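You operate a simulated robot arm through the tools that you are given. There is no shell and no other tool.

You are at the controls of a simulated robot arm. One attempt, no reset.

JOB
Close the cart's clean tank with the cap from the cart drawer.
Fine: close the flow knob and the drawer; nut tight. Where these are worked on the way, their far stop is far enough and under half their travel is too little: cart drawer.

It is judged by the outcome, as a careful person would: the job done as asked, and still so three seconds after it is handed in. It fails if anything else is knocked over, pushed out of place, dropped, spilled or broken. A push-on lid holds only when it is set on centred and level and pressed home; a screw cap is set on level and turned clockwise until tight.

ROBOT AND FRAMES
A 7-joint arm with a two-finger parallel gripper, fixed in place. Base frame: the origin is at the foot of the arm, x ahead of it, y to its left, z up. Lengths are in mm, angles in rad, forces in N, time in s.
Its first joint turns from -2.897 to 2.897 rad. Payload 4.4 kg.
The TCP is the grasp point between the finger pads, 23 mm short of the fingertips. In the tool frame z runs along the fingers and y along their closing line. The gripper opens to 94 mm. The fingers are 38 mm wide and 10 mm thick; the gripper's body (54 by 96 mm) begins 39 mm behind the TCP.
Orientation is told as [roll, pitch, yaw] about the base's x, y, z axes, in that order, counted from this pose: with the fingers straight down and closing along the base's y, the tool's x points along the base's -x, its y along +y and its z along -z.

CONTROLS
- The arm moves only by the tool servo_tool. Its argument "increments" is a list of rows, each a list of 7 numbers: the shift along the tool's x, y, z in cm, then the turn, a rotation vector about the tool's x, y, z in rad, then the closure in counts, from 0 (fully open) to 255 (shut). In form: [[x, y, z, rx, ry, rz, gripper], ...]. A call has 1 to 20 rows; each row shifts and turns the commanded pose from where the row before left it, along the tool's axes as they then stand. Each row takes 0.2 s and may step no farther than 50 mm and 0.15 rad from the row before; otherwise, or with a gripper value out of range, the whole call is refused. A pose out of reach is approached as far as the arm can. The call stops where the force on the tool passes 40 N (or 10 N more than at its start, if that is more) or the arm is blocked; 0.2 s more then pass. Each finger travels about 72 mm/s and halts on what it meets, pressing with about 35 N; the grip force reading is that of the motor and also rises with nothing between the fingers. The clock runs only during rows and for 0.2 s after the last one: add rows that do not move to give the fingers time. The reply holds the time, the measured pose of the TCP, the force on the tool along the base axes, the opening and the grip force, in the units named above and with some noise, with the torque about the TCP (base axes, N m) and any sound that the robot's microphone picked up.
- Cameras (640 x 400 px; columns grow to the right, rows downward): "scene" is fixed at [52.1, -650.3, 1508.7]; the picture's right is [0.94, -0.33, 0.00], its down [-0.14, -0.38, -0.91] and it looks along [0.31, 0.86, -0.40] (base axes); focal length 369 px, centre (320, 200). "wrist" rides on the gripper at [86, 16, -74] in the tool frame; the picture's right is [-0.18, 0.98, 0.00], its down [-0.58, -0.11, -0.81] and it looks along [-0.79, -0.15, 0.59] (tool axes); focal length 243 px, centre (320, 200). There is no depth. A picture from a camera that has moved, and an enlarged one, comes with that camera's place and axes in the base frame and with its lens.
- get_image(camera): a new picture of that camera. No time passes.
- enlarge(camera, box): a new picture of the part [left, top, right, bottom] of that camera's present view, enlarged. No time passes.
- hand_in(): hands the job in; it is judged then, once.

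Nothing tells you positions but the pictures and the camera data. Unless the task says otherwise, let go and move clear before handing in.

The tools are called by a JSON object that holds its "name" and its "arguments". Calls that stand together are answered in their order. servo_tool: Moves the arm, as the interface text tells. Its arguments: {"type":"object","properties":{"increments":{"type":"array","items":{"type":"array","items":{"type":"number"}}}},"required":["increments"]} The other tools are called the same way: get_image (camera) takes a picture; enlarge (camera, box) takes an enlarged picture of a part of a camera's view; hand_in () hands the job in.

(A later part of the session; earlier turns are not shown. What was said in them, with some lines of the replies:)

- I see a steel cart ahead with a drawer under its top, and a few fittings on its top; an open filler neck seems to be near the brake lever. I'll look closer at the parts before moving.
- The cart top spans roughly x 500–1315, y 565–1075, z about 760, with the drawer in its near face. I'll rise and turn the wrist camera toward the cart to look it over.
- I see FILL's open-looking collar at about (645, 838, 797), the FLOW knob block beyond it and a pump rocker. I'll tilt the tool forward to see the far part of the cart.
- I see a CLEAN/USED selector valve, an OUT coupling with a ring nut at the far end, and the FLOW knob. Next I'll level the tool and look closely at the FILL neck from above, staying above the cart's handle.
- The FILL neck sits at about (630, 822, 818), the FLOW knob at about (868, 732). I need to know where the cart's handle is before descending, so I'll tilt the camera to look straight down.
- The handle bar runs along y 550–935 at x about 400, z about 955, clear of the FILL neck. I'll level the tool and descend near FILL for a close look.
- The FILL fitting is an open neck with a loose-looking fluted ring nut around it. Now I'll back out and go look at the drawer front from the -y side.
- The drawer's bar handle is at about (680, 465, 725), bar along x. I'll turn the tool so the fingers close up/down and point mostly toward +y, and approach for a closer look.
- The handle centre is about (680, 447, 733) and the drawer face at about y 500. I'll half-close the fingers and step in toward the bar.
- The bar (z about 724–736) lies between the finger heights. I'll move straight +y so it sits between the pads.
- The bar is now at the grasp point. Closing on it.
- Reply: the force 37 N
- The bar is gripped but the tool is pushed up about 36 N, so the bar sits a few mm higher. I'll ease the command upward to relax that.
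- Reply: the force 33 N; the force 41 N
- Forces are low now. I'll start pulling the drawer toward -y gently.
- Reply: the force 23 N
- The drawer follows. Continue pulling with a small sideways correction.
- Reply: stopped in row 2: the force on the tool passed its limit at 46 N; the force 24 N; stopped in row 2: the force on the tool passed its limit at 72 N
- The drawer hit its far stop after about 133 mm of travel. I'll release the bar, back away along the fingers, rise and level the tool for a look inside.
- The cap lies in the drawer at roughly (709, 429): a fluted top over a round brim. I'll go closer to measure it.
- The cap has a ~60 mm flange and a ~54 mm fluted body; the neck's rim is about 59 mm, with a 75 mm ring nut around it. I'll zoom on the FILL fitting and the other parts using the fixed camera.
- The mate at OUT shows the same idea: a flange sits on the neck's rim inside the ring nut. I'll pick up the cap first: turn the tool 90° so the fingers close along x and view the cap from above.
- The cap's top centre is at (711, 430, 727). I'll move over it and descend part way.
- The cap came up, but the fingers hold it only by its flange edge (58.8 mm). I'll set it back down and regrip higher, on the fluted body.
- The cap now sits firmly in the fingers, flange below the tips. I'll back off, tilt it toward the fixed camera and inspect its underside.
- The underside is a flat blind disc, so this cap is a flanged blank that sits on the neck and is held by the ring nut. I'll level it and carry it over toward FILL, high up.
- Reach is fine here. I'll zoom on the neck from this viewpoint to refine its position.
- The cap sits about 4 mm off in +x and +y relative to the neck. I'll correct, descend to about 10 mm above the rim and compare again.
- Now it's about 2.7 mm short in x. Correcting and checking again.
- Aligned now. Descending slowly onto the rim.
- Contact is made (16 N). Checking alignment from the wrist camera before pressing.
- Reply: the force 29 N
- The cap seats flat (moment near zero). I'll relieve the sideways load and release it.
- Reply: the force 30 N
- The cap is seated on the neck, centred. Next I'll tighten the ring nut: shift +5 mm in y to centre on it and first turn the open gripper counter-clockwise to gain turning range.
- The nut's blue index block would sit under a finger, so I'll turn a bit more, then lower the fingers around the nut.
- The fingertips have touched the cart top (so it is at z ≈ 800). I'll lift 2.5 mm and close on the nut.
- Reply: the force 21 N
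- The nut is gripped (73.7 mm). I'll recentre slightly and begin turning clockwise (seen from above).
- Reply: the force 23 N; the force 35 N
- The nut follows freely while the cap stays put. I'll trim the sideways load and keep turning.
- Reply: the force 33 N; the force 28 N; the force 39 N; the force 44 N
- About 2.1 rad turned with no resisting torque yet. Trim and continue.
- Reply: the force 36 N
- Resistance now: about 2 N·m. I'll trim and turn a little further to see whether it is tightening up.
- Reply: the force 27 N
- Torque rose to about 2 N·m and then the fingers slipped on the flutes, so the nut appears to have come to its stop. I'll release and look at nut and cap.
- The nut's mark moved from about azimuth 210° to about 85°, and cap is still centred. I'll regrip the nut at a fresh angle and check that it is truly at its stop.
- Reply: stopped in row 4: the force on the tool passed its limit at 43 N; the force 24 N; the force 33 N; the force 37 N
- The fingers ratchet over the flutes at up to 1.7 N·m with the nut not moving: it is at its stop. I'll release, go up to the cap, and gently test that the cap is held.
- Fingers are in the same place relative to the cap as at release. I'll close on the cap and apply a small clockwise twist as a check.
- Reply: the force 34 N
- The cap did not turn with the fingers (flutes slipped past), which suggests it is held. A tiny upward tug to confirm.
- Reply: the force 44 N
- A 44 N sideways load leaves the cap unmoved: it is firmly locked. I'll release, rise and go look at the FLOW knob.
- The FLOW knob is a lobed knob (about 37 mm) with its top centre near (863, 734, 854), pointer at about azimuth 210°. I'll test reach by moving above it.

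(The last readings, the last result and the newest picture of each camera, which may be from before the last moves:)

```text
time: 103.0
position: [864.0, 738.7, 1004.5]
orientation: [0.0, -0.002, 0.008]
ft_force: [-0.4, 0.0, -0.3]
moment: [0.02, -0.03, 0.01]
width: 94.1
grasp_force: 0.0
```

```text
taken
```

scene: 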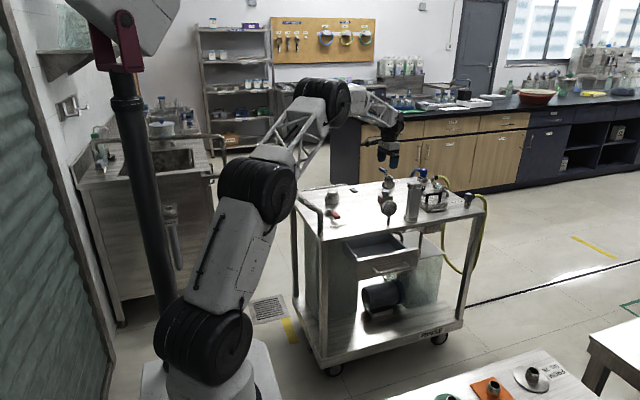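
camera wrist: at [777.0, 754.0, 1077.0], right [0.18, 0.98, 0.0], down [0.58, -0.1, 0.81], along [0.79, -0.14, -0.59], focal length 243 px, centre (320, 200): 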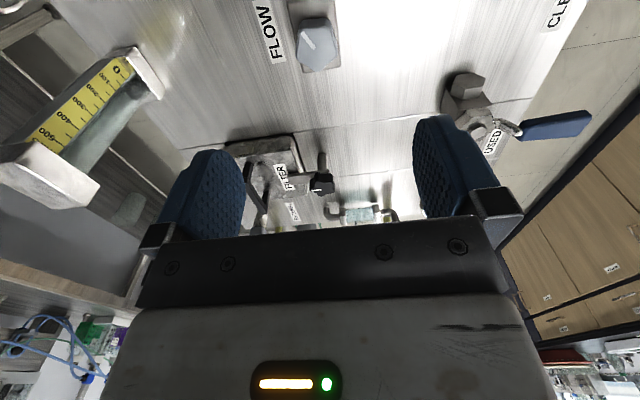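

Reach is good. Zooming on the knob to refine.

{"name": "enlarge", "arguments": {"camera": "wrist", "box": [260, 0, 380, 90]}}

{"name": "enlarge", "arguments": {"camera": "wrist", "box": [280, 100, 380, 230]}}

```text
4.44 times, centred on (320, 45) of wrist
camera zoom: at [777.0, 754.0, 1077.0], right [0.18, 0.98, 0.0], down [0.58, -0.1, 0.81], along [0.79, -0.14, -0.59], focal length 1078 px, centre (320, 889)
```

zoom: 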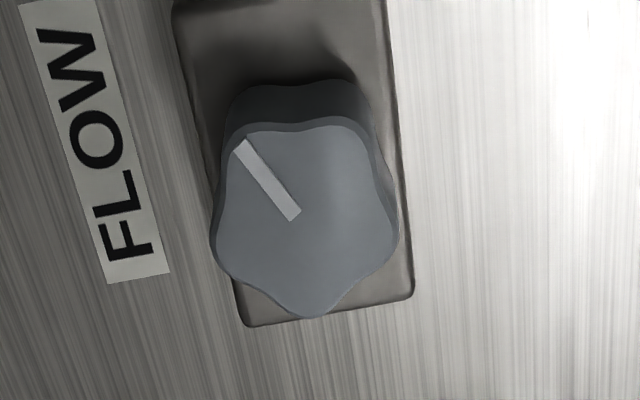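

```text
3.08 times, centred on (330, 165) of wrist
camera zoom: at [777.0, 754.0, 1077.0], right [0.18, 0.98, 0.0], down [0.58, -0.1, 0.81], along [0.79, -0.14, -0.59], focal length 746 px, centre (289, 308)
```

zoom: 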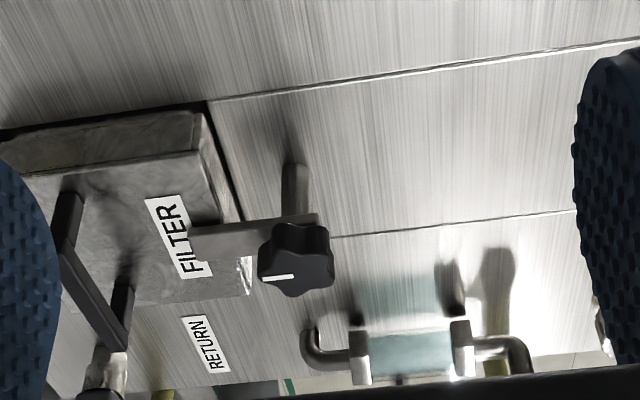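

The knob's top centre is (863.5, 734.5, 854). I'll turn the tool counter-clockwise for range, then descend with the fingers around the knob.

{"name": "servo_tool", "arguments": {"increments": [[0, 0, 0, 0, 0, -0.15, 0], [0, 0, 0, 0, 0, -0.15, 0], [0, 0, 0, 0, 0, -0.15, 0], [0, 0, 0, 0, 0, -0.15, 0], [0, 0, 0, 0, 0, -0.15, 0], [0, 0, 0, 0, 0, -0.15, 0], [0, 0, 0, 0, 0, -0.15, 0], [0, 0, 0, 0, 0, -0.15, 0], [0, 0, 0, 0, 0, -0.15, 0], [0, 0, 0, 0, 0, -0.15, 0], [0, 0, 0, 0, 0, -0.15, 0], [0, 0, 0, 0, 0, -0.15, 0], [0, 0, 0, 0, 0, -0.15, 0], [0, 0, 0, 0, 0, -0.15, 0], [0, 0, 3, 0, 0, 0, 0], [0, 0, 3, 0, 0, 0, 0], [0, 0, 0, 0, 0, 0, 0]]}}

{"name": "get_image", "arguments": {"camera": "wrist"}}

{"name": "enlarge", "arguments": {"camera": "scene", "box": [365, 165, 425, 210]}}

```text
time: 106.6
position: [863.8, 736.5, 945.5]
orientation: [-0.001, 0.002, 2.109]
ft_force: [0.3, -0.6, -0.7]
moment: [0.02, 0.0, 0.0]
width: 94.0
grasp_force: 0.0
```

```text
taken
camera wrist: at [894.0, 653.4, 1018.6], right [-0.94, -0.35, 0.0], down [-0.21, 0.56, 0.81], along [-0.28, 0.76, -0.59], focal length 243 px, centre (320, 200)
```

wrist: 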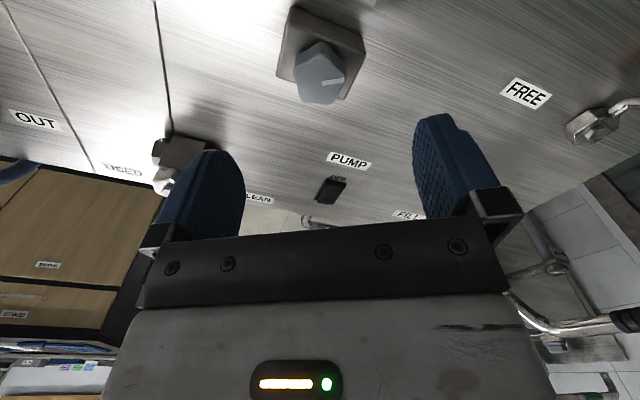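

```text
8.89 times, centred on (395, 188) of scene
camera zoom: at [52.1, -650.3, 1508.7], right [0.94, -0.33, 0.0], down [-0.14, -0.38, -0.91], along [0.31, 0.86, -0.4], focal length 3276 px, centre (-347, 311)
```

zoom: 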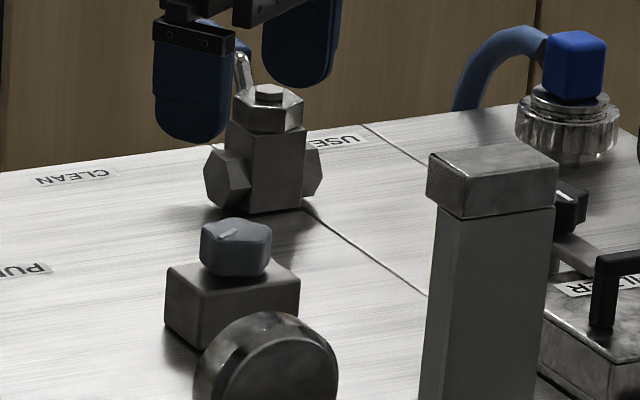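

{"name": "enlarge", "arguments": {"camera": "wrist", "box": [260, 0, 380, 110]}}

```text
3.64 times, centred on (320, 55) of wrist
camera zoom: at [894.0, 653.4, 1018.6], right [-0.94, -0.35, 0.0], down [-0.21, 0.56, 0.81], along [-0.28, 0.76, -0.59], focal length 882 px, centre (320, 727)
```

zoom: 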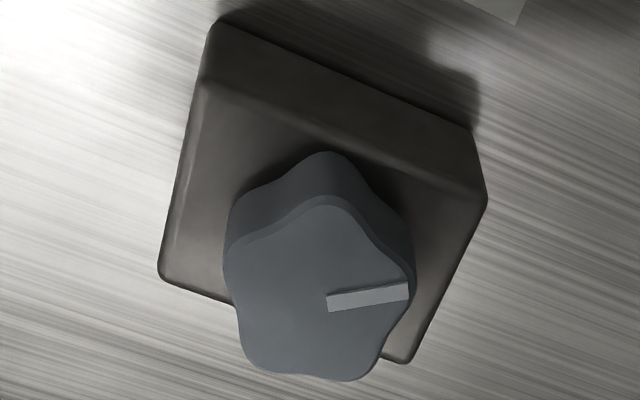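

The closing line already matches the pointer lobe (good three-point grip). Descending around the knob.

{"name": "servo_tool", "arguments": {"increments": [[0.12, 0.07, 3, 0, 0, 0, 0], [0, 0, 3, 0, 0, 0, 0], [0, 0, 1.5, 0, 0, 0, 0], [0, 0, 0.7, 0, 0, 0, 0], [0, 0, 0, 0, 0, 0, 0]]}}

{"name": "get_image", "arguments": {"camera": "wrist"}}

{"name": "enlarge", "arguments": {"camera": "scene", "box": [365, 175, 413, 205]}}

```text
time: 107.8
position: [865.4, 736.2, 864.5]
orientation: [-0.002, 0.002, 2.109]
ft_force: [-0.3, -0.7, 0.0]
moment: [0.02, 0.0, 0.04]
width: 94.3
grasp_force: 0.0
```

```text
taken
camera wrist: at [895.0, 653.3, 938.1], right [-0.94, -0.34, 0.0], down [-0.21, 0.56, 0.81], along [-0.28, 0.76, -0.59], focal length 243 px, centre (320, 200)
```

wrist: 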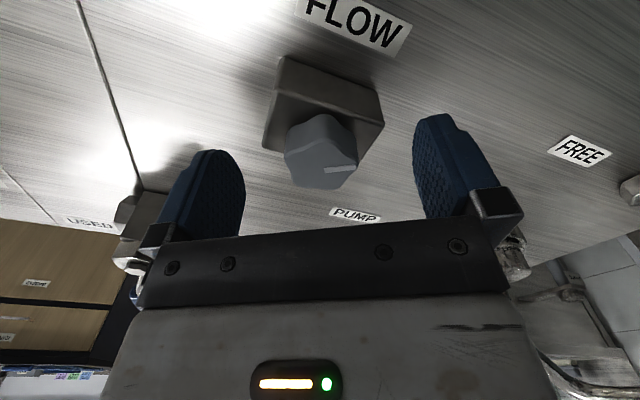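

```text
13.33 times, centred on (389, 190) of scene
camera zoom: at [52.1, -650.3, 1508.7], right [0.94, -0.33, 0.0], down [-0.14, -0.38, -0.91], along [0.31, 0.86, -0.4], focal length 4915 px, centre (-600, 333)
```

zoom: 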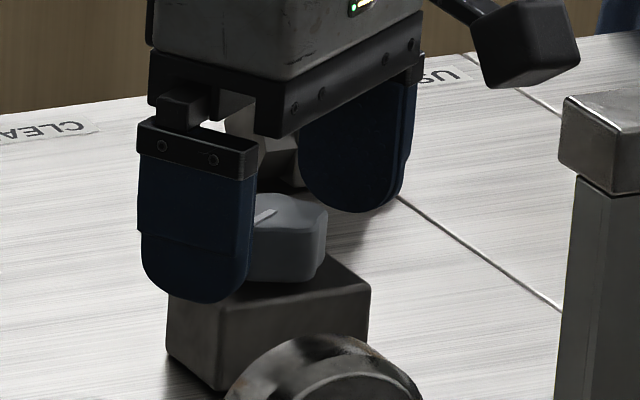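

{"name": "servo_tool", "arguments": {"increments": [[0.1, 0.1, 0.35, 0, 0, 0, 0], [0, 0, 0, 0, 0, 0, 0]]}}

{"name": "servo_tool", "arguments": {"increments": [[0, 0, 0, 0, 0, 0, 90], [0, 0, 0, 0, 0, 0, 120], [0, 0, 0, 0, 0, 0, 140], [0, 0, 0, 0, 0, 0, 155], [0, 0, 0, 0, 0, 0, 255], [0, 0, 0, 0, 0, 0, 255]]}}

{"name": "enlarge", "arguments": {"camera": "wrist", "box": [200, 50, 440, 200]}}

```text
time: 108.4
position: [865.4, 735.4, 862.4]
orientation: [-0.003, 0.001, 2.108]
ft_force: [-0.4, 0.4, -0.2]
moment: [0.01, -0.02, -0.01]
width: 93.8
grasp_force: 0.0
```

```text
time: 109.9
position: [864.0, 736.1, 861.7]
orientation: [-0.003, 0.001, 2.109]
ft_force: [11.1, 12.3, -5.7]
moment: [0.09, -0.15, -0.18]
width: 34.8
grasp_force: 44.8
stopped in row 6: the force on the tool passed its limit at 41 N (the readings are from after the stop); the commanded pose is now the measured one
```

```text
2.67 times, centred on (320, 125) of wrist
camera zoom: at [894.3, 653.1, 933.5], right [-0.94, -0.34, 0.0], down [-0.21, 0.55, 0.81], along [-0.28, 0.76, -0.59], focal length 647 px, centre (320, 400)
```

zoom: 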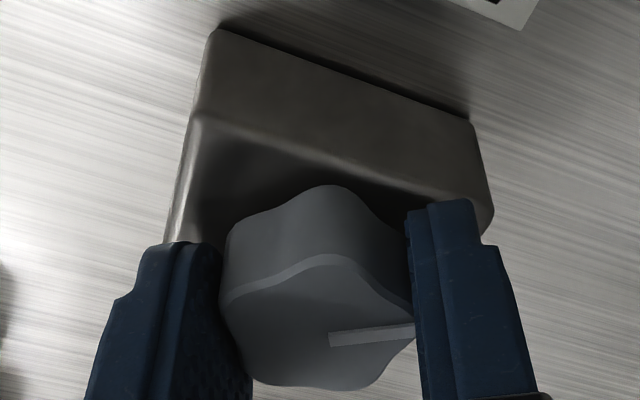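

The knob is gripped. Turning clockwise.

{"name": "servo_tool", "arguments": {"increments": [[0, 0, 0, 0, 0, 0.05, 255], [0, 0, 0, 0, 0, 0.05, 255], [0, 0, 0, 0, 0, 0, 255]]}}

{"name": "enlarge", "arguments": {"camera": "wrist", "box": [200, 50, 440, 200]}}

```text
time: 110.7
position: [865.0, 735.3, 860.9]
orientation: [-0.004, 0.001, 2.008]
ft_force: [21.9, 7.6, -4.4]
moment: [-0.67, -0.13, -0.04]
width: 34.4
grasp_force: 45.7
```

```text
2.67 times, centred on (320, 125) of wrist
camera zoom: at [885.9, 650.5, 933.5], right [-0.97, -0.25, 0.0], down [-0.15, 0.57, 0.81], along [-0.2, 0.78, -0.59], focal length 647 px, centre (320, 400)
```

zoom: 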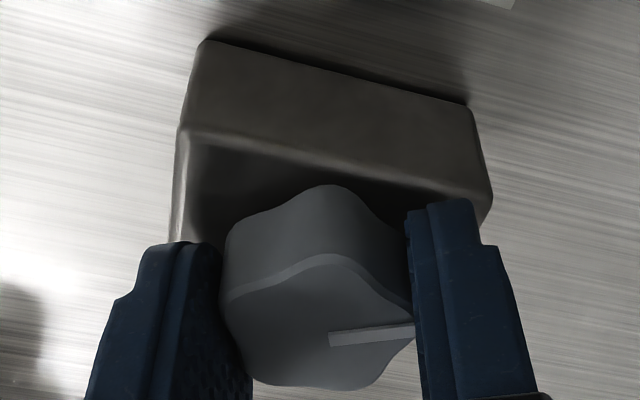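

The knob turns with it. Continue, trimming side load.

{"name": "servo_tool", "arguments": {"increments": [[0.01, -0.06, 0, 0, 0, 0.1, 255], [0, 0, 0, 0, 0, 0.1, 255], [0, 0, 0, 0, 0, 0.1, 255], [0, 0, 0, 0, 0, 0.1, 255], [0, 0, 0, 0, 0, 0, 255]]}}

```text
time: 111.9
position: [865.0, 735.6, 860.8]
orientation: [-0.003, -0.001, 1.609]
ft_force: [20.8, 13.6, 0.2]
moment: [-0.4, 0.19, -0.02]
width: 34.0
grasp_force: 44.9
```

{"name": "servo_tool", "arguments": {"increments": [[-0.04, -0.06, 0, 0, 0, 0.1, 255], [0, 0, 0, 0, 0, 0.1, 255], [0, 0, 0, 0, 0, 0.1, 255], [0, 0, 0, 0, 0, 0.1, 255], [0, 0, 0, 0, 0, 0, 255]]}}

{"name": "enlarge", "arguments": {"camera": "wrist", "box": [200, 50, 440, 200]}}

```text
time: 113.1
position: [865.3, 735.4, 860.8]
orientation: [-0.002, -0.001, 1.207]
ft_force: [-1.6, -4.4, 3.6]
moment: [-1.04, 0.78, -0.05]
width: 34.2
grasp_force: 45.0
```

```text
2.67 times, centred on (320, 125) of wrist
camera zoom: at [819.0, 660.8, 933.3], right [-0.85, 0.52, 0.0], down [0.31, 0.5, 0.81], along [0.42, 0.69, -0.59], focal length 647 px, centre (320, 400)
```

zoom: 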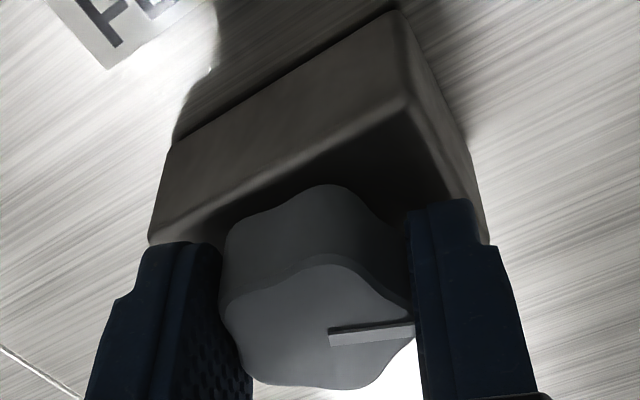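

{"name": "servo_tool", "arguments": {"increments": [[0, 0, 0, 0, 0, 0.1, 255], [0, 0, 0, 0, 0, 0.1, 255], [0, 0, 0, 0, 0, 0.1, 255], [0, 0, 0, 0, 0, 0.1, 255], [0, 0, 0, 0, 0, 0, 255]]}}

```text
time: 114.3
position: [865.5, 735.7, 861.7]
orientation: [-0.002, -0.002, 0.808]
ft_force: [-4.6, -19.6, -0.7]
moment: [-0.78, 0.91, -0.02]
width: 34.3
grasp_force: 45.1
```

{"name": "servo_tool", "arguments": {"increments": [[0.05, -0.03, 0, 0, 0, 0.1, 255], [0, 0, 0, 0, 0, 0.1, 255], [0, 0, 0, 0, 0, 0.1, 255], [0, 0, 0, 0, 0, 0.1, 255], [0, 0, 0, 0, 0, 0, 255]]}}

{"name": "get_image", "arguments": {"camera": "scene"}}

```text
time: 115.7
position: [866.6, 735.0, 859.6]
orientation: [-0.001, -0.004, 0.408]
ft_force: [10.6, 6.1, -4.8]
moment: [0.32, -0.84, -0.03]
width: 34.3
grasp_force: 45.0
stopped in row 5: the force on the tool passed its limit at 40 N (the readings are from after the stop); the commanded pose is now the measured one
```

```text
taken
```

scene: 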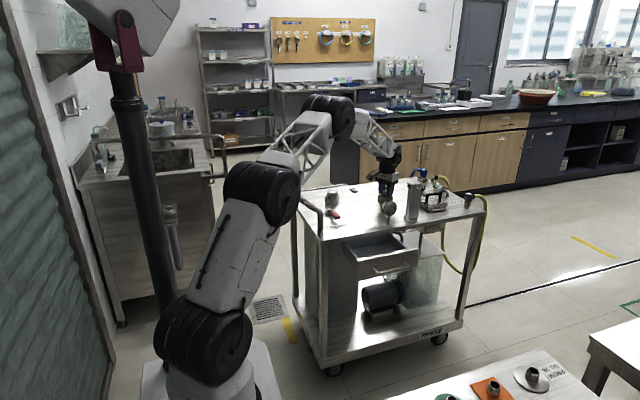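

{"name": "servo_tool", "arguments": {"increments": [[0, 0, 0, 0, 0, 0.1, 255], [0, 0, 0, 0, 0, 0.1, 255], [0, 0, 0, 0, 0, 0.1, 255], [0, 0, 0, 0, 0, 0, 255]]}}

{"name": "enlarge", "arguments": {"camera": "wrist", "box": [200, 50, 440, 200]}}

```text
time: 116.7
position: [865.7, 735.1, 860.3]
orientation: [0.0, -0.005, 0.105]
ft_force: [21.2, 1.1, -14.0]
moment: [0.27, -1.22, -0.04]
width: 34.2
grasp_force: 45.0
```

```text
2.67 times, centred on (320, 125) of wrist
camera zoom: at [777.8, 742.0, 933.3], right [0.08, 1.0, 0.0], down [0.59, -0.05, 0.81], along [0.81, -0.06, -0.59], focal length 647 px, centre (320, 400)
```

zoom: 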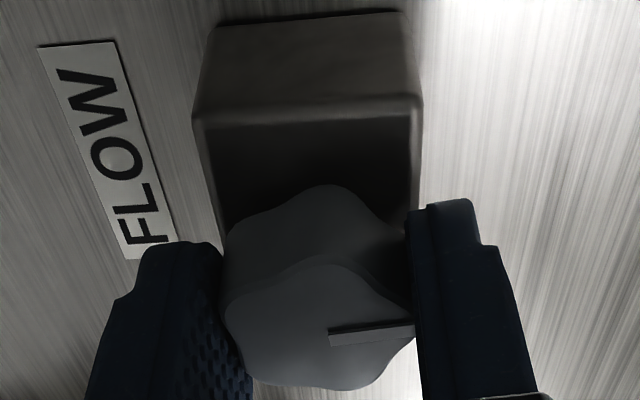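

{"name": "servo_tool", "arguments": {"increments": [[-0.06, 0, 0.04, 0, 0, 0.1, 255], [0, 0, 0, 0, 0, 0.1, 255], [0, 0, 0, 0, 0, 0.1, 255], [0, 0, 0, 0, 0, 0.1, 255], [0, 0, 0, 0, 0, 0, 255]]}}

{"name": "enlarge", "arguments": {"camera": "wrist", "box": [200, 50, 440, 200]}}

```text
time: 117.8
position: [867.3, 733.9, 861.2]
orientation: [-0.001, -0.005, -0.296]
ft_force: [1.1, -5.4, -0.2]
moment: [0.03, -0.34, 0.5]
width: 35.8
grasp_force: 45.3
stopped in row 5: the force on the tool passed its limit at 41 N (the readings are from after the stop); the commanded pose is now the measured one
```

```text
2.67 times, centred on (320, 125) of wrist
camera zoom: at [789.1, 774.9, 933.6], right [0.46, 0.89, 0.0], down [0.52, -0.27, 0.81], along [0.72, -0.37, -0.59], focal length 647 px, centre (320, 400)
```

zoom: 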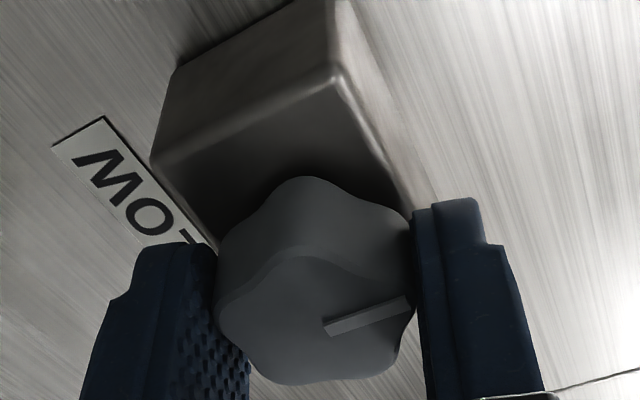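

The knob came to a stop after about 2.2 rad (torque 0.5 N·m and the fingers slipped). I'll regrip in line with its lobes and nudge once more to be sure it's fully closed.

{"name": "servo_tool", "arguments": {"increments": [[0, 0, 0, 0, 0, 0, 130], [0, 0, 0, 0, 0, 0, 110], [0, 0, 0, 0, 0, -0.12, 110], [0, 0, 0, 0, 0, -0.12, 110], [0, 0, 0, 0, 0, 0, 110], [0, 0, 0, 0, 0, 0, 145], [0, 0, 0, 0, 0, 0, 155], [0, 0, 0, 0, 0, 0, 255], [0, 0, 0, 0, 0, 0, 255]]}}

{"name": "enlarge", "arguments": {"camera": "wrist", "box": [200, 50, 440, 200]}}

```text
time: 119.8
position: [867.4, 735.5, 859.7]
orientation: [0.002, -0.003, -0.056]
ft_force: [-1.4, -2.5, 0.4]
moment: [-0.04, 0.08, 0.19]
width: 34.8
grasp_force: 44.9
```

```text
2.67 times, centred on (320, 125) of wrist
camera zoom: at [781.8, 755.8, 933.7], right [0.24, 0.97, 0.0], down [0.57, -0.14, 0.81], along [0.78, -0.19, -0.59], focal length 647 px, centre (320, 400)
```

zoom: 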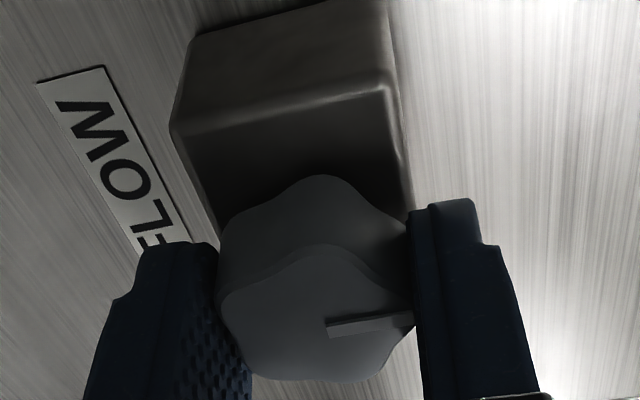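

{"name": "servo_tool", "arguments": {"increments": [[0, 0, 0, 0, 0, 0.04, 255], [0, 0, 0, 0, 0, 0.04, 255], [0, 0, 0, 0, 0, 0.04, 255], [0, 0, 0, 0, 0, 0, 255]]}}

{"name": "enlarge", "arguments": {"camera": "wrist", "box": [200, 50, 440, 200]}}

```text
time: 120.8
position: [868.6, 734.4, 861.8]
orientation: [0.0, -0.005, -0.175]
ft_force: [7.9, -26.1, 2.0]
moment: [0.11, 0.06, 0.96]
width: 35.4
grasp_force: 44.7
```

```text
2.67 times, centred on (320, 125) of wrist
camera zoom: at [786.0, 765.5, 933.6], right [0.35, 0.94, 0.0], down [0.55, -0.21, 0.81], along [0.76, -0.29, -0.59], focal length 647 px, centre (320, 400)
```

zoom: 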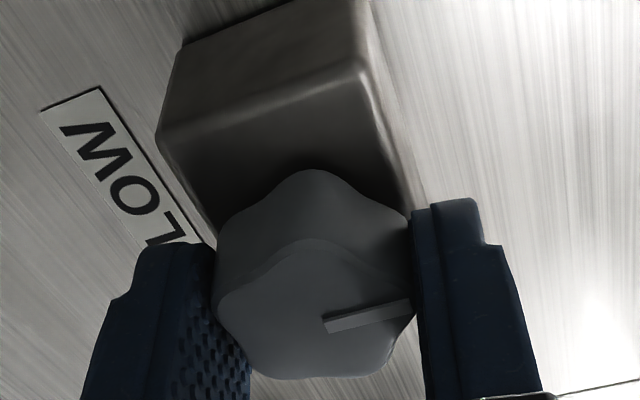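

The knob is hard on its stop (about 1 N·m). I'll release, rise clear, and go back to close the drawer.

{"name": "servo_tool", "arguments": {"increments": [[0, 0, 0, 0, 0, 0, 120], [0, 0, 0, 0, 0, 0, 60], [0, 0, 0, 0, 0, 0, 0], [0, 0, -3, 0, 0, 0, 0], [0, 0, -4, 0, 0, 0, 0], [0, 0, -4, 0, 0, 0, 0], [0, 0, -4, 0, 0, 0, 0], [0, 0, -4, 0, 0, 0, 0], [0, 0, 0, 0, 0, -0.09, 0], [0, 0, 0, 0, 0, -0.085, 0], [0, 0, 0, 0, 0, 0, 0]]}}

{"name": "enlarge", "arguments": {"camera": "wrist", "box": [260, 0, 380, 90]}}

{"name": "enlarge", "arguments": {"camera": "scene", "box": [374, 180, 404, 202]}}

{"name": "enlarge", "arguments": {"camera": "scene", "box": [319, 184, 347, 206]}}

```text
time: 123.2
position: [868.1, 735.5, 1050.0]
orientation: [0.001, -0.004, 0.001]
ft_force: [-0.5, -0.4, 0.4]
moment: [-0.01, -0.04, -0.01]
width: 94.3
grasp_force: 0.1
```

```text
4.44 times, centred on (320, 45) of wrist
camera zoom: at [781.1, 752.3, 1123.2], right [0.18, 0.98, 0.0], down [0.58, -0.11, 0.81], along [0.79, -0.15, -0.59], focal length 1078 px, centre (320, 889)
```

zoom: 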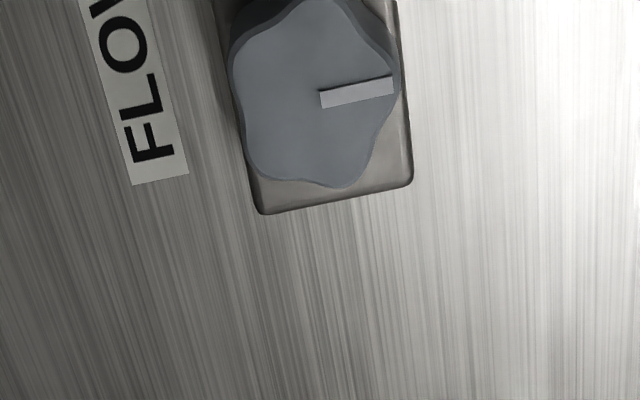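

```text
16.00 times, centred on (389, 191) of scene
camera zoom: at [52.1, -650.3, 1508.7], right [0.94, -0.33, 0.0], down [-0.14, -0.38, -0.91], along [0.31, 0.86, -0.4], focal length 5898 px, centre (-784, 344)
```

zoom: 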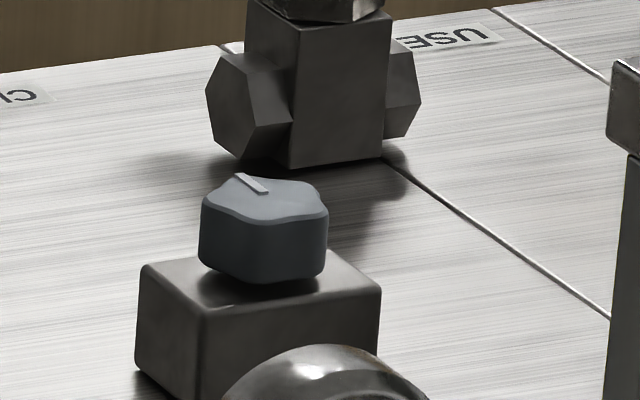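

```text
16.00 times, centred on (333, 195) of scene
camera zoom: at [52.1, -650.3, 1508.7], right [0.94, -0.33, 0.0], down [-0.14, -0.38, -0.91], along [0.31, 0.86, -0.4], focal length 5898 px, centre (112, 280)
```

zoom: 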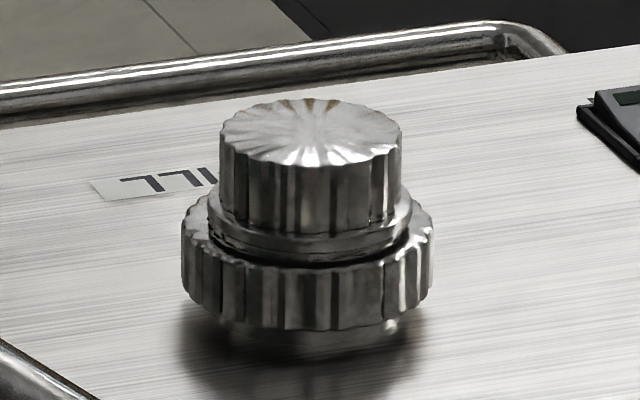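

FLOW knob now points straight back at its stop; cap and nut look right. Moving to the drawer handle.

{"name": "servo_tool", "arguments": {"increments": [[1.6, -4.3, 0, 0, 0, 0, 0], [1.6, -4.3, 0, 0, 0, 0, 0], [1.6, -4.3, 0, 0, 0, 0, 0], [1.6, -4.3, 0, 0, 0, 0, 0], [1.6, -4.3, 0, 0, 0, 0, 0], [1.6, -4.3, 0, 0, 0, 0, 0], [1.6, -4.3, 0, 0, 0, 0, 0], [1.6, -4.3, 0, 0, 0, 0, 0], [1.6, -4.3, 0, 0, 0, 0, 0], [1.6, -4.3, 0, 0, 0, 0, 0], [1.6, -4.3, 0, 0, 0, 0, 0], [1.6, -4.3, 0, 0, 0, 0, 0]]}}

{"name": "servo_tool", "arguments": {"increments": [[0, 0, 0, -0.15, 0, 0, 0], [0, 0, 0, -0.15, 0, 0, 0], [0, 0, 0, -0.15, 0, 0, 0], [0, 0, 0, -0.15, 0, 0, 0], [0, 0, 0, -0.15, 0, 0, 0], [0, 0, 0, -0.15, 0, 0, 0], [0, 0, 0, -0.15, 0, 0, 0], [0, 0, 0, -0.05, 0, 0, 0], [0, 0, 0, 0, 0, 0, 100]]}}

{"name": "get_image", "arguments": {"camera": "scene"}}

```text
time: 125.8
position: [677.2, 216.1, 1050.5]
orientation: [0.0, -0.002, 0.0]
ft_force: [0.5, 0.6, -0.2]
moment: [0.04, 0.02, 0.01]
width: 94.1
grasp_force: 0.2
```

```text
time: 127.8
position: [676.7, 218.9, 1048.8]
orientation: [1.1, -0.006, 0.0]
ft_force: [0.4, -1.2, -0.4]
moment: [0.01, 0.02, 0.0]
width: 57.4
grasp_force: 0.1
```

```text
taken
```

scene: 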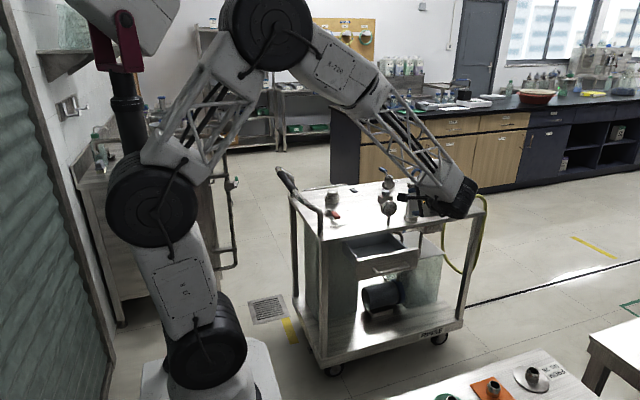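

{"name": "servo_tool", "arguments": {"increments": [[0, -3.92, 2.0, 0, 0, 0, 100], [0, -3.92, 2.0, 0, 0, 0, 100], [0, -3.92, 2.0, 0, 0, 0, 100], [0, -3.92, 2.0, 0, 0, 0, 100], [0, -3.92, 2.0, 0, 0, 0, 100], [0, -3.92, 2.0, 0, 0, 0, 100], [0, 0, 0, 0, 0, 0, 100]]}}

{"name": "get_image", "arguments": {"camera": "wrist"}}

{"name": "enlarge", "arguments": {"camera": "scene", "box": [330, 215, 430, 295]}}

```text
time: 129.4
position: [673.1, 218.2, 790.7]
orientation: [1.101, -0.005, 0.001]
ft_force: [-0.8, 0.2, -0.5]
moment: [0.0, 0.02, 0.01]
width: 57.3
grasp_force: 0.1
```

```text
taken
camera wrist: at [586.5, 159.6, 836.8], right [0.18, 0.45, 0.88], down [0.58, -0.77, 0.27], along [0.79, 0.46, -0.4], focal length 243 px, centre (320, 200)
```

wrist: 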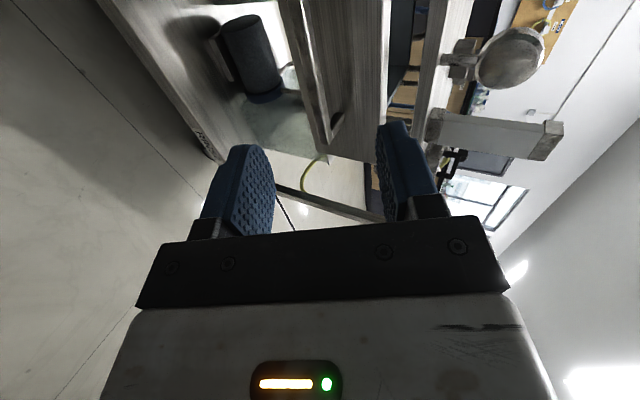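

```text
5.00 times, centred on (380, 255) of scene
camera zoom: at [52.1, -650.3, 1508.7], right [0.94, -0.33, 0.0], down [-0.14, -0.38, -0.91], along [0.31, 0.86, -0.4], focal length 1843 px, centre (20, -75)
```

zoom: 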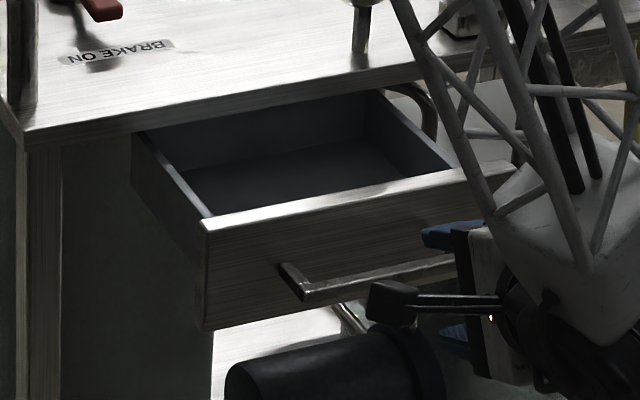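

{"name": "servo_tool", "arguments": {"increments": [[-0.2, -0.35, 3, 0, 0, 0, 112], [-0.2, -0.33, 3, 0, 0, 0, 112], [0, 0, 0, 0, 0, 0, 112]]}}

{"name": "enlarge", "arguments": {"camera": "wrist", "box": [240, 0, 480, 220]}}

{"name": "enlarge", "arguments": {"camera": "scene", "box": [360, 240, 420, 285]}}

```text
time: 130.2
position: [676.1, 272.5, 753.6]
orientation: [1.099, -0.001, 0.0]
ft_force: [-0.2, 0.5, 1.0]
moment: [0.0, 0.01, 0.01]
width: 52.5
grasp_force: 0.1
```

```text
1.82 times, centred on (360, 110) of wrist
camera zoom: at [589.5, 212.0, 800.7], right [0.18, 0.45, 0.88], down [0.58, -0.77, 0.27], along [0.79, 0.46, -0.4], focal length 441 px, centre (247, 364)
```

zoom: 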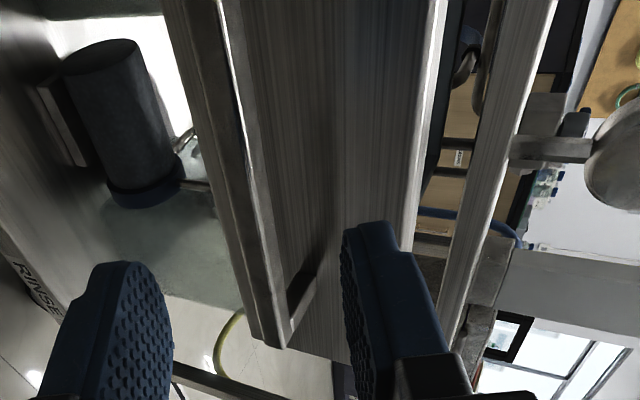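

```text
8.89 times, centred on (390, 262) of scene
camera zoom: at [52.1, -650.3, 1508.7], right [0.94, -0.33, 0.0], down [-0.14, -0.38, -0.91], along [0.31, 0.86, -0.4], focal length 3276 px, centre (-302, -356)
```

zoom: 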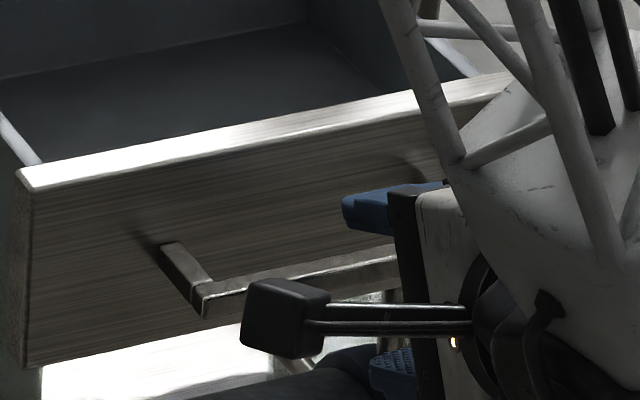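

{"name": "servo_tool", "arguments": {"increments": [[0, 0.09, 2.2, 0, 0, 0, 112], [0, 0.09, 2.2, 0, 0, 0, 112], [0, 0, 0, 0, 0, 0, 112]]}}

{"name": "enlarge", "arguments": {"camera": "wrist", "box": [240, 0, 480, 220]}}

```text
time: 131.1
position: [678.6, 310.4, 734.0]
orientation: [1.1, -0.003, -0.001]
ft_force: [0.0, -0.1, 0.9]
moment: [-0.02, -0.02, 0.04]
width: 52.4
grasp_force: 0.0
```

```text
1.82 times, centred on (360, 110) of wrist
camera zoom: at [591.5, 251.2, 780.7], right [0.18, 0.45, 0.88], down [0.58, -0.77, 0.27], along [0.79, 0.46, -0.4], focal length 441 px, centre (247, 364)
```

zoom: 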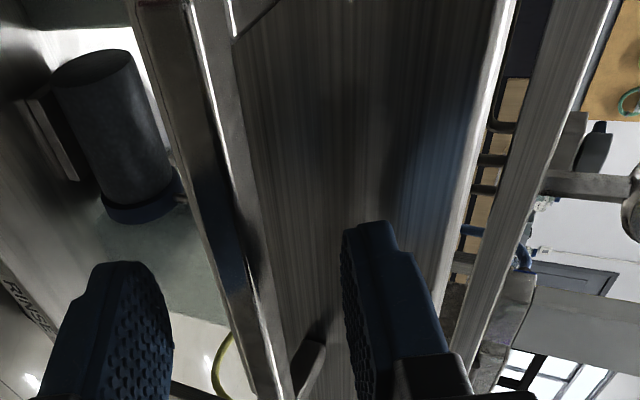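

{"name": "servo_tool", "arguments": {"increments": [[0, 0, 0, 0, 0, 0, 170], [0, 0, 0, 0, 0, 0, 200], [0, 0, 0, 0, 0, 0, 215], [0, 0, 0, 0, 0, 0, 255], [0, 0, 0, 0, 0, 0, 255]]}}

```text
time: 132.2
position: [677.1, 310.3, 736.5]
orientation: [1.1, -0.003, 0.001]
ft_force: [-14.5, 16.3, 30.8]
moment: [0.68, 1.74, -0.42]
width: 14.4
grasp_force: 45.2
```

The bar is gripped. I'll ease the preload and push the drawer in.

{"name": "servo_tool", "arguments": {"increments": [[0.04, 0.16, -0.08, 0, 0, 0, 255], [0, 0, 0, 0, 0, 0, 255]]}}

{"name": "servo_tool", "arguments": {"increments": [[0, 0.23, 0.45, 0, 0, 0, 255], [0, 0.36, 0.71, 0, 0, 0, 255], [0, 0.36, 0.71, 0, 0, 0, 255], [0, 0.36, 0.71, 0, 0, 0, 255], [0, 0, 0, 0, 0, 0, 255]]}}

```text
time: 132.8
position: [678.4, 309.9, 736.3]
orientation: [1.099, 0.0, 0.001]
ft_force: [7.3, 43.0, -2.4]
moment: [0.4, 1.42, -1.0]
width: 14.5
grasp_force: 45.1
```

```text
time: 134.1
position: [678.1, 338.0, 735.9]
orientation: [1.099, -0.002, -0.002]
ft_force: [8.9, -0.5, -5.8]
moment: [0.03, 1.13, -1.56]
width: 14.5
grasp_force: 44.9
```

{"name": "servo_tool", "arguments": {"increments": [[0, 0.36, 0.71, 0, 0, 0, 255], [0, 0.36, 0.71, 0, 0, 0, 255], [0, 0.36, 0.71, 0, 0, 0, 255], [0, 0.36, 0.71, 0, 0, 0, 255], [0, 0.36, 0.71, 0, 0, 0, 255], [0, 0, 0, 0, 0, 0, 255]]}}

```text
time: 135.4
position: [677.0, 377.9, 737.9]
orientation: [1.098, -0.001, -0.001]
ft_force: [-12.6, 0.9, -15.1]
moment: [0.01, 1.55, -0.78]
width: 14.3
grasp_force: 44.9
```

{"name": "servo_tool", "arguments": {"increments": [[0.04, 0.31, 0.74, 0, 0, 0, 255], [0, 0.36, 0.71, 0, 0, 0, 255], [0, 0.36, 0.71, 0, 0, 0, 255], [0, 0.36, 0.71, 0, 0, 0, 255], [0, 0.36, 0.71, 0, 0, 0, 255], [0, 0, 0, 0, 0, 0, 255]]}}

```text
time: 136.8
position: [680.0, 418.5, 736.1]
orientation: [1.099, -0.004, 0.001]
ft_force: [-6.4, -1.8, 8.9]
moment: [0.39, 1.85, -0.27]
width: 14.5
grasp_force: 44.8
stopped in row 6: the force on the tool passed its limit at 42 N (the readings are from after the stop); the commanded pose is now the measured one
```

{"name": "servo_tool", "arguments": {"increments": [[0, 0.23, 0.45, 0, 0, 0, 255], [0, 0.23, 0.45, 0, 0, 0, 255], [0, 0.23, 0.45, 0, 0, 0, 255], [0, 0.23, 0.45, 0, 0, 0, 255], [0, 0, 0, 0, 0, 0, 255]]}}

{"name": "enlarge", "arguments": {"camera": "scene", "box": [320, 200, 440, 290]}}

```text
time: 138.0
position: [678.7, 439.0, 736.1]
orientation: [1.099, -0.005, 0.0]
ft_force: [3.5, 4.1, -7.7]
moment: [0.12, 1.3, -1.27]
width: 14.6
grasp_force: 45.0
```

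```text
4.44 times, centred on (380, 245) of scene
camera zoom: at [52.1, -650.3, 1508.7], right [0.94, -0.33, 0.0], down [-0.14, -0.38, -0.91], along [0.31, 0.86, -0.4], focal length 1638 px, centre (53, 0)
```

zoom: 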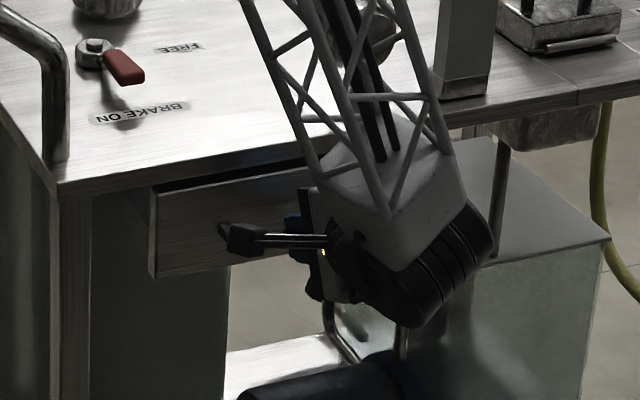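

{"name": "servo_tool", "arguments": {"increments": [[0, 0.12, 0.23, 0, 0, 0, 255], [0, 0.12, 0.23, 0, 0, 0, 255], [0, 0.12, 0.23, 0, 0, 0, 255], [0, 0.12, 0.23, 0, 0, 0, 255], [0, 0, 0, 0, 0, 0, 255]]}}

{"name": "enlarge", "arguments": {"camera": "scene", "box": [320, 200, 440, 290]}}

```text
time: 138.9
position: [679.2, 446.4, 736.7]
orientation: [1.1, -0.002, -0.003]
ft_force: [-4.5, -12.9, 9.1]
moment: [0.25, 1.63, -0.62]
width: 14.4
grasp_force: 44.8
stopped in row 4: the force on the tool passed its limit at 42 N (the readings are from after the stop); the commanded pose is now the measured one
```

```text
4.44 times, centred on (380, 245) of scene
camera zoom: at [52.1, -650.3, 1508.7], right [0.94, -0.33, 0.0], down [-0.14, -0.38, -0.91], along [0.31, 0.86, -0.4], focal length 1638 px, centre (53, 0)
```

zoom: 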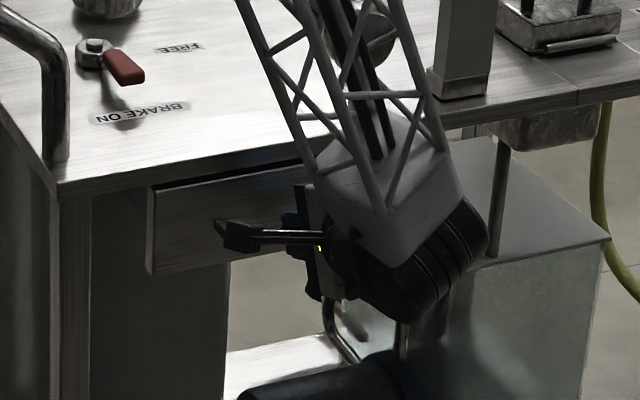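

The drawer is shut against its stop (handle back at y ≈ 446). Release and back away along the fingers.

{"name": "servo_tool", "arguments": {"increments": [[0, 0, 0, 0, 0, 0, 180], [0, 0, 0, 0, 0, 0, 112], [0, 0, 0, 0, 0, 0, 112], [0, 0, -1.5, 0, 0, 0, 112], [0, 0, -3, 0, 0, 0, 112], [0, 0, -4, 0, 0, 0, 112], [0, 0, -4, 0, 0, 0, 112], [0, 0, -4, 0, 0, 0, 112], [0, 0, 0, 0, 0, 0, 112]]}}

{"name": "get_image", "arguments": {"camera": "wrist"}}

{"name": "enlarge", "arguments": {"camera": "scene", "box": [320, 200, 440, 290]}}

```text
time: 140.9
position: [678.6, 298.0, 809.7]
orientation: [1.098, -0.003, 0.0]
ft_force: [0.3, -0.1, 0.6]
moment: [-0.01, -0.02, 0.01]
width: 52.5
grasp_force: 0.1
```

```text
taken
camera wrist: at [591.6, 238.6, 855.7], right [0.18, 0.45, 0.88], down [0.58, -0.77, 0.27], along [0.79, 0.46, -0.4], focal length 243 px, centre (320, 200)
```

wrist: 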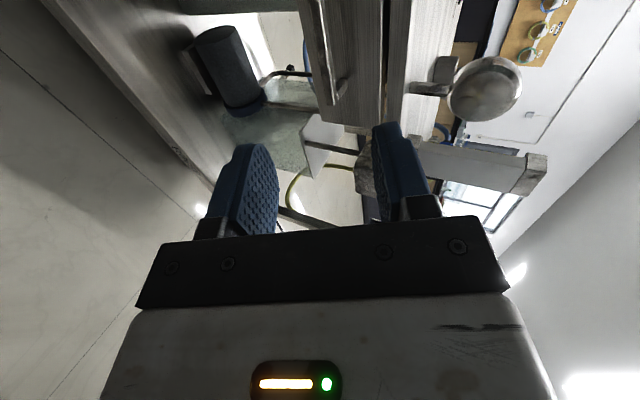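

```text
4.44 times, centred on (380, 245) of scene
camera zoom: at [52.1, -650.3, 1508.7], right [0.94, -0.33, 0.0], down [-0.14, -0.38, -0.91], along [0.31, 0.86, -0.4], focal length 1638 px, centre (53, 0)
```

zoom: 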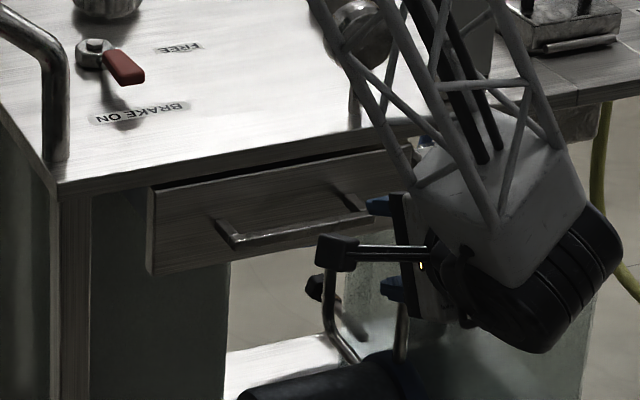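

The drawer stays shut. I'll rise clear and take a final look at everything.

{"name": "servo_tool", "arguments": {"increments": [[0, 3.2, -3, 0, 0, 0, 112], [0, 3.9, -2, 0, 0, 0, 60], [0, 3.9, -2, 0, 0, 0, 0], [0, 3.9, -2, 0, 0, 0, 0], [0, 3.9, -2, 0, 0, 0, 0], [4, 0, -2, 0, 0, 0, 0], [4, 0, -2, 0, 0, 0, 0], [4, 0, -2, 0, 0, 0, 0], [4, 0, 0, 0, 0, 0, 0], [0, 0, 0, 0, 0, 0, 0]]}}

{"name": "get_image", "arguments": {"camera": "scene"}}

{"name": "enlarge", "arguments": {"camera": "scene", "box": [270, 150, 500, 294]}}

{"name": "enlarge", "arguments": {"camera": "scene", "box": [319, 184, 347, 206]}}

{"name": "enlarge", "arguments": {"camera": "scene", "box": [330, 225, 420, 280]}}

```text
time: 143.1
position: [517.3, 234.5, 1052.1]
orientation: [1.099, -0.004, -0.001]
ft_force: [-0.3, 0.9, -0.4]
moment: [-0.01, -0.01, 0.03]
width: 94.0
grasp_force: 0.0
```

```text
taken
```

scene: 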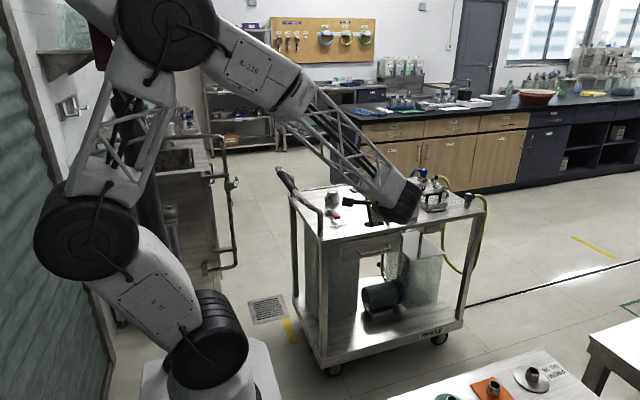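

```text
2.78 times, centred on (385, 222) of scene
camera zoom: at [52.1, -650.3, 1508.7], right [0.94, -0.33, 0.0], down [-0.14, -0.38, -0.91], along [0.31, 0.86, -0.4], focal length 1024 px, centre (139, 139)
```

zoom: 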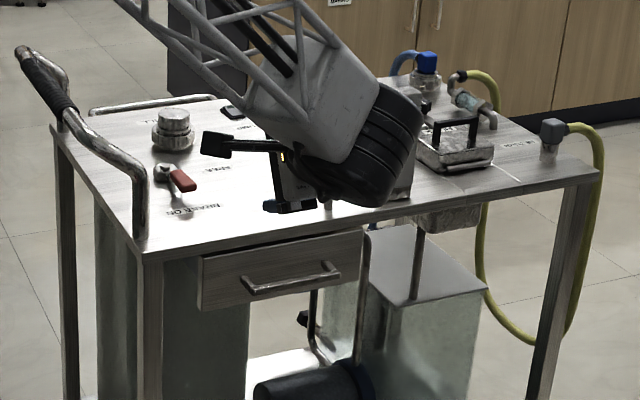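

```text
16.00 times, centred on (333, 195) of scene
camera zoom: at [52.1, -650.3, 1508.7], right [0.94, -0.33, 0.0], down [-0.14, -0.38, -0.91], along [0.31, 0.86, -0.4], focal length 5898 px, centre (112, 280)
```

zoom: 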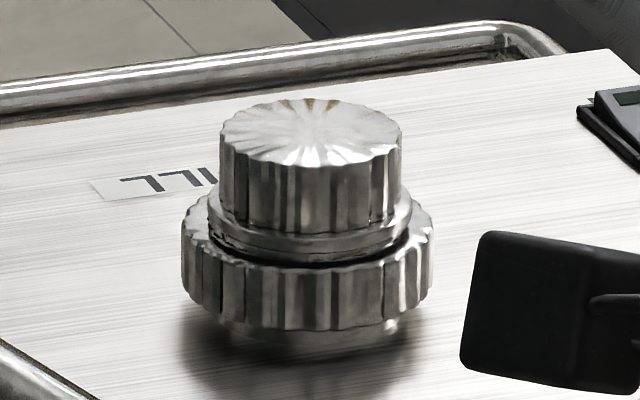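

```text
7.11 times, centred on (375, 252) of scene
camera zoom: at [52.1, -650.3, 1508.7], right [0.94, -0.33, 0.0], down [-0.14, -0.38, -0.91], along [0.31, 0.86, -0.4], focal length 2621 px, centre (-71, -173)
```

zoom: 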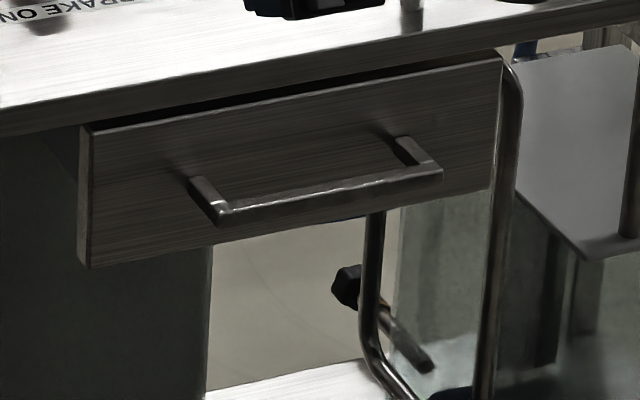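

Everything checks out: the cap is on the FILL neck and locked by the tightened nut. The FLOW knob is closed and the drawer is shut, with nothing else on the cart disturbed. The gripper is empty and clear, so I'm handing in.

{"name": "hand_in", "arguments": {}}

```text
The job is handed in.
```

I've handed the job in. The clean tank is closed with the cap from the cart drawer, and the arm was empty and clear of the cart beforehand.

- **Cap:** it sits centred and level on the FILL neck, which I took to be the clean tank's opening. After the nut was tightened, a sideways load of about 44 N did not shift it.
- **Nut:** I took "nut" to mean the fluted ring nut around the FILL neck. I turned it about 2.3 rad clockwise until it stopped. On a fresh grip it held at about 1.7 N·m while the fingers slipped on the flutes. The far OUT coupling has a similar nut, which I did not touch.
- **Flow knob:** it is turned clockwise about 2.2 rad to its stop. It held there at about 1 N·m.
- **Drawer:** I opened it to its far stop (about 133 mm) to take the cap, then pushed it back in to its closed stop.

In the final camera views, nothing else on the cart looked moved or knocked over.
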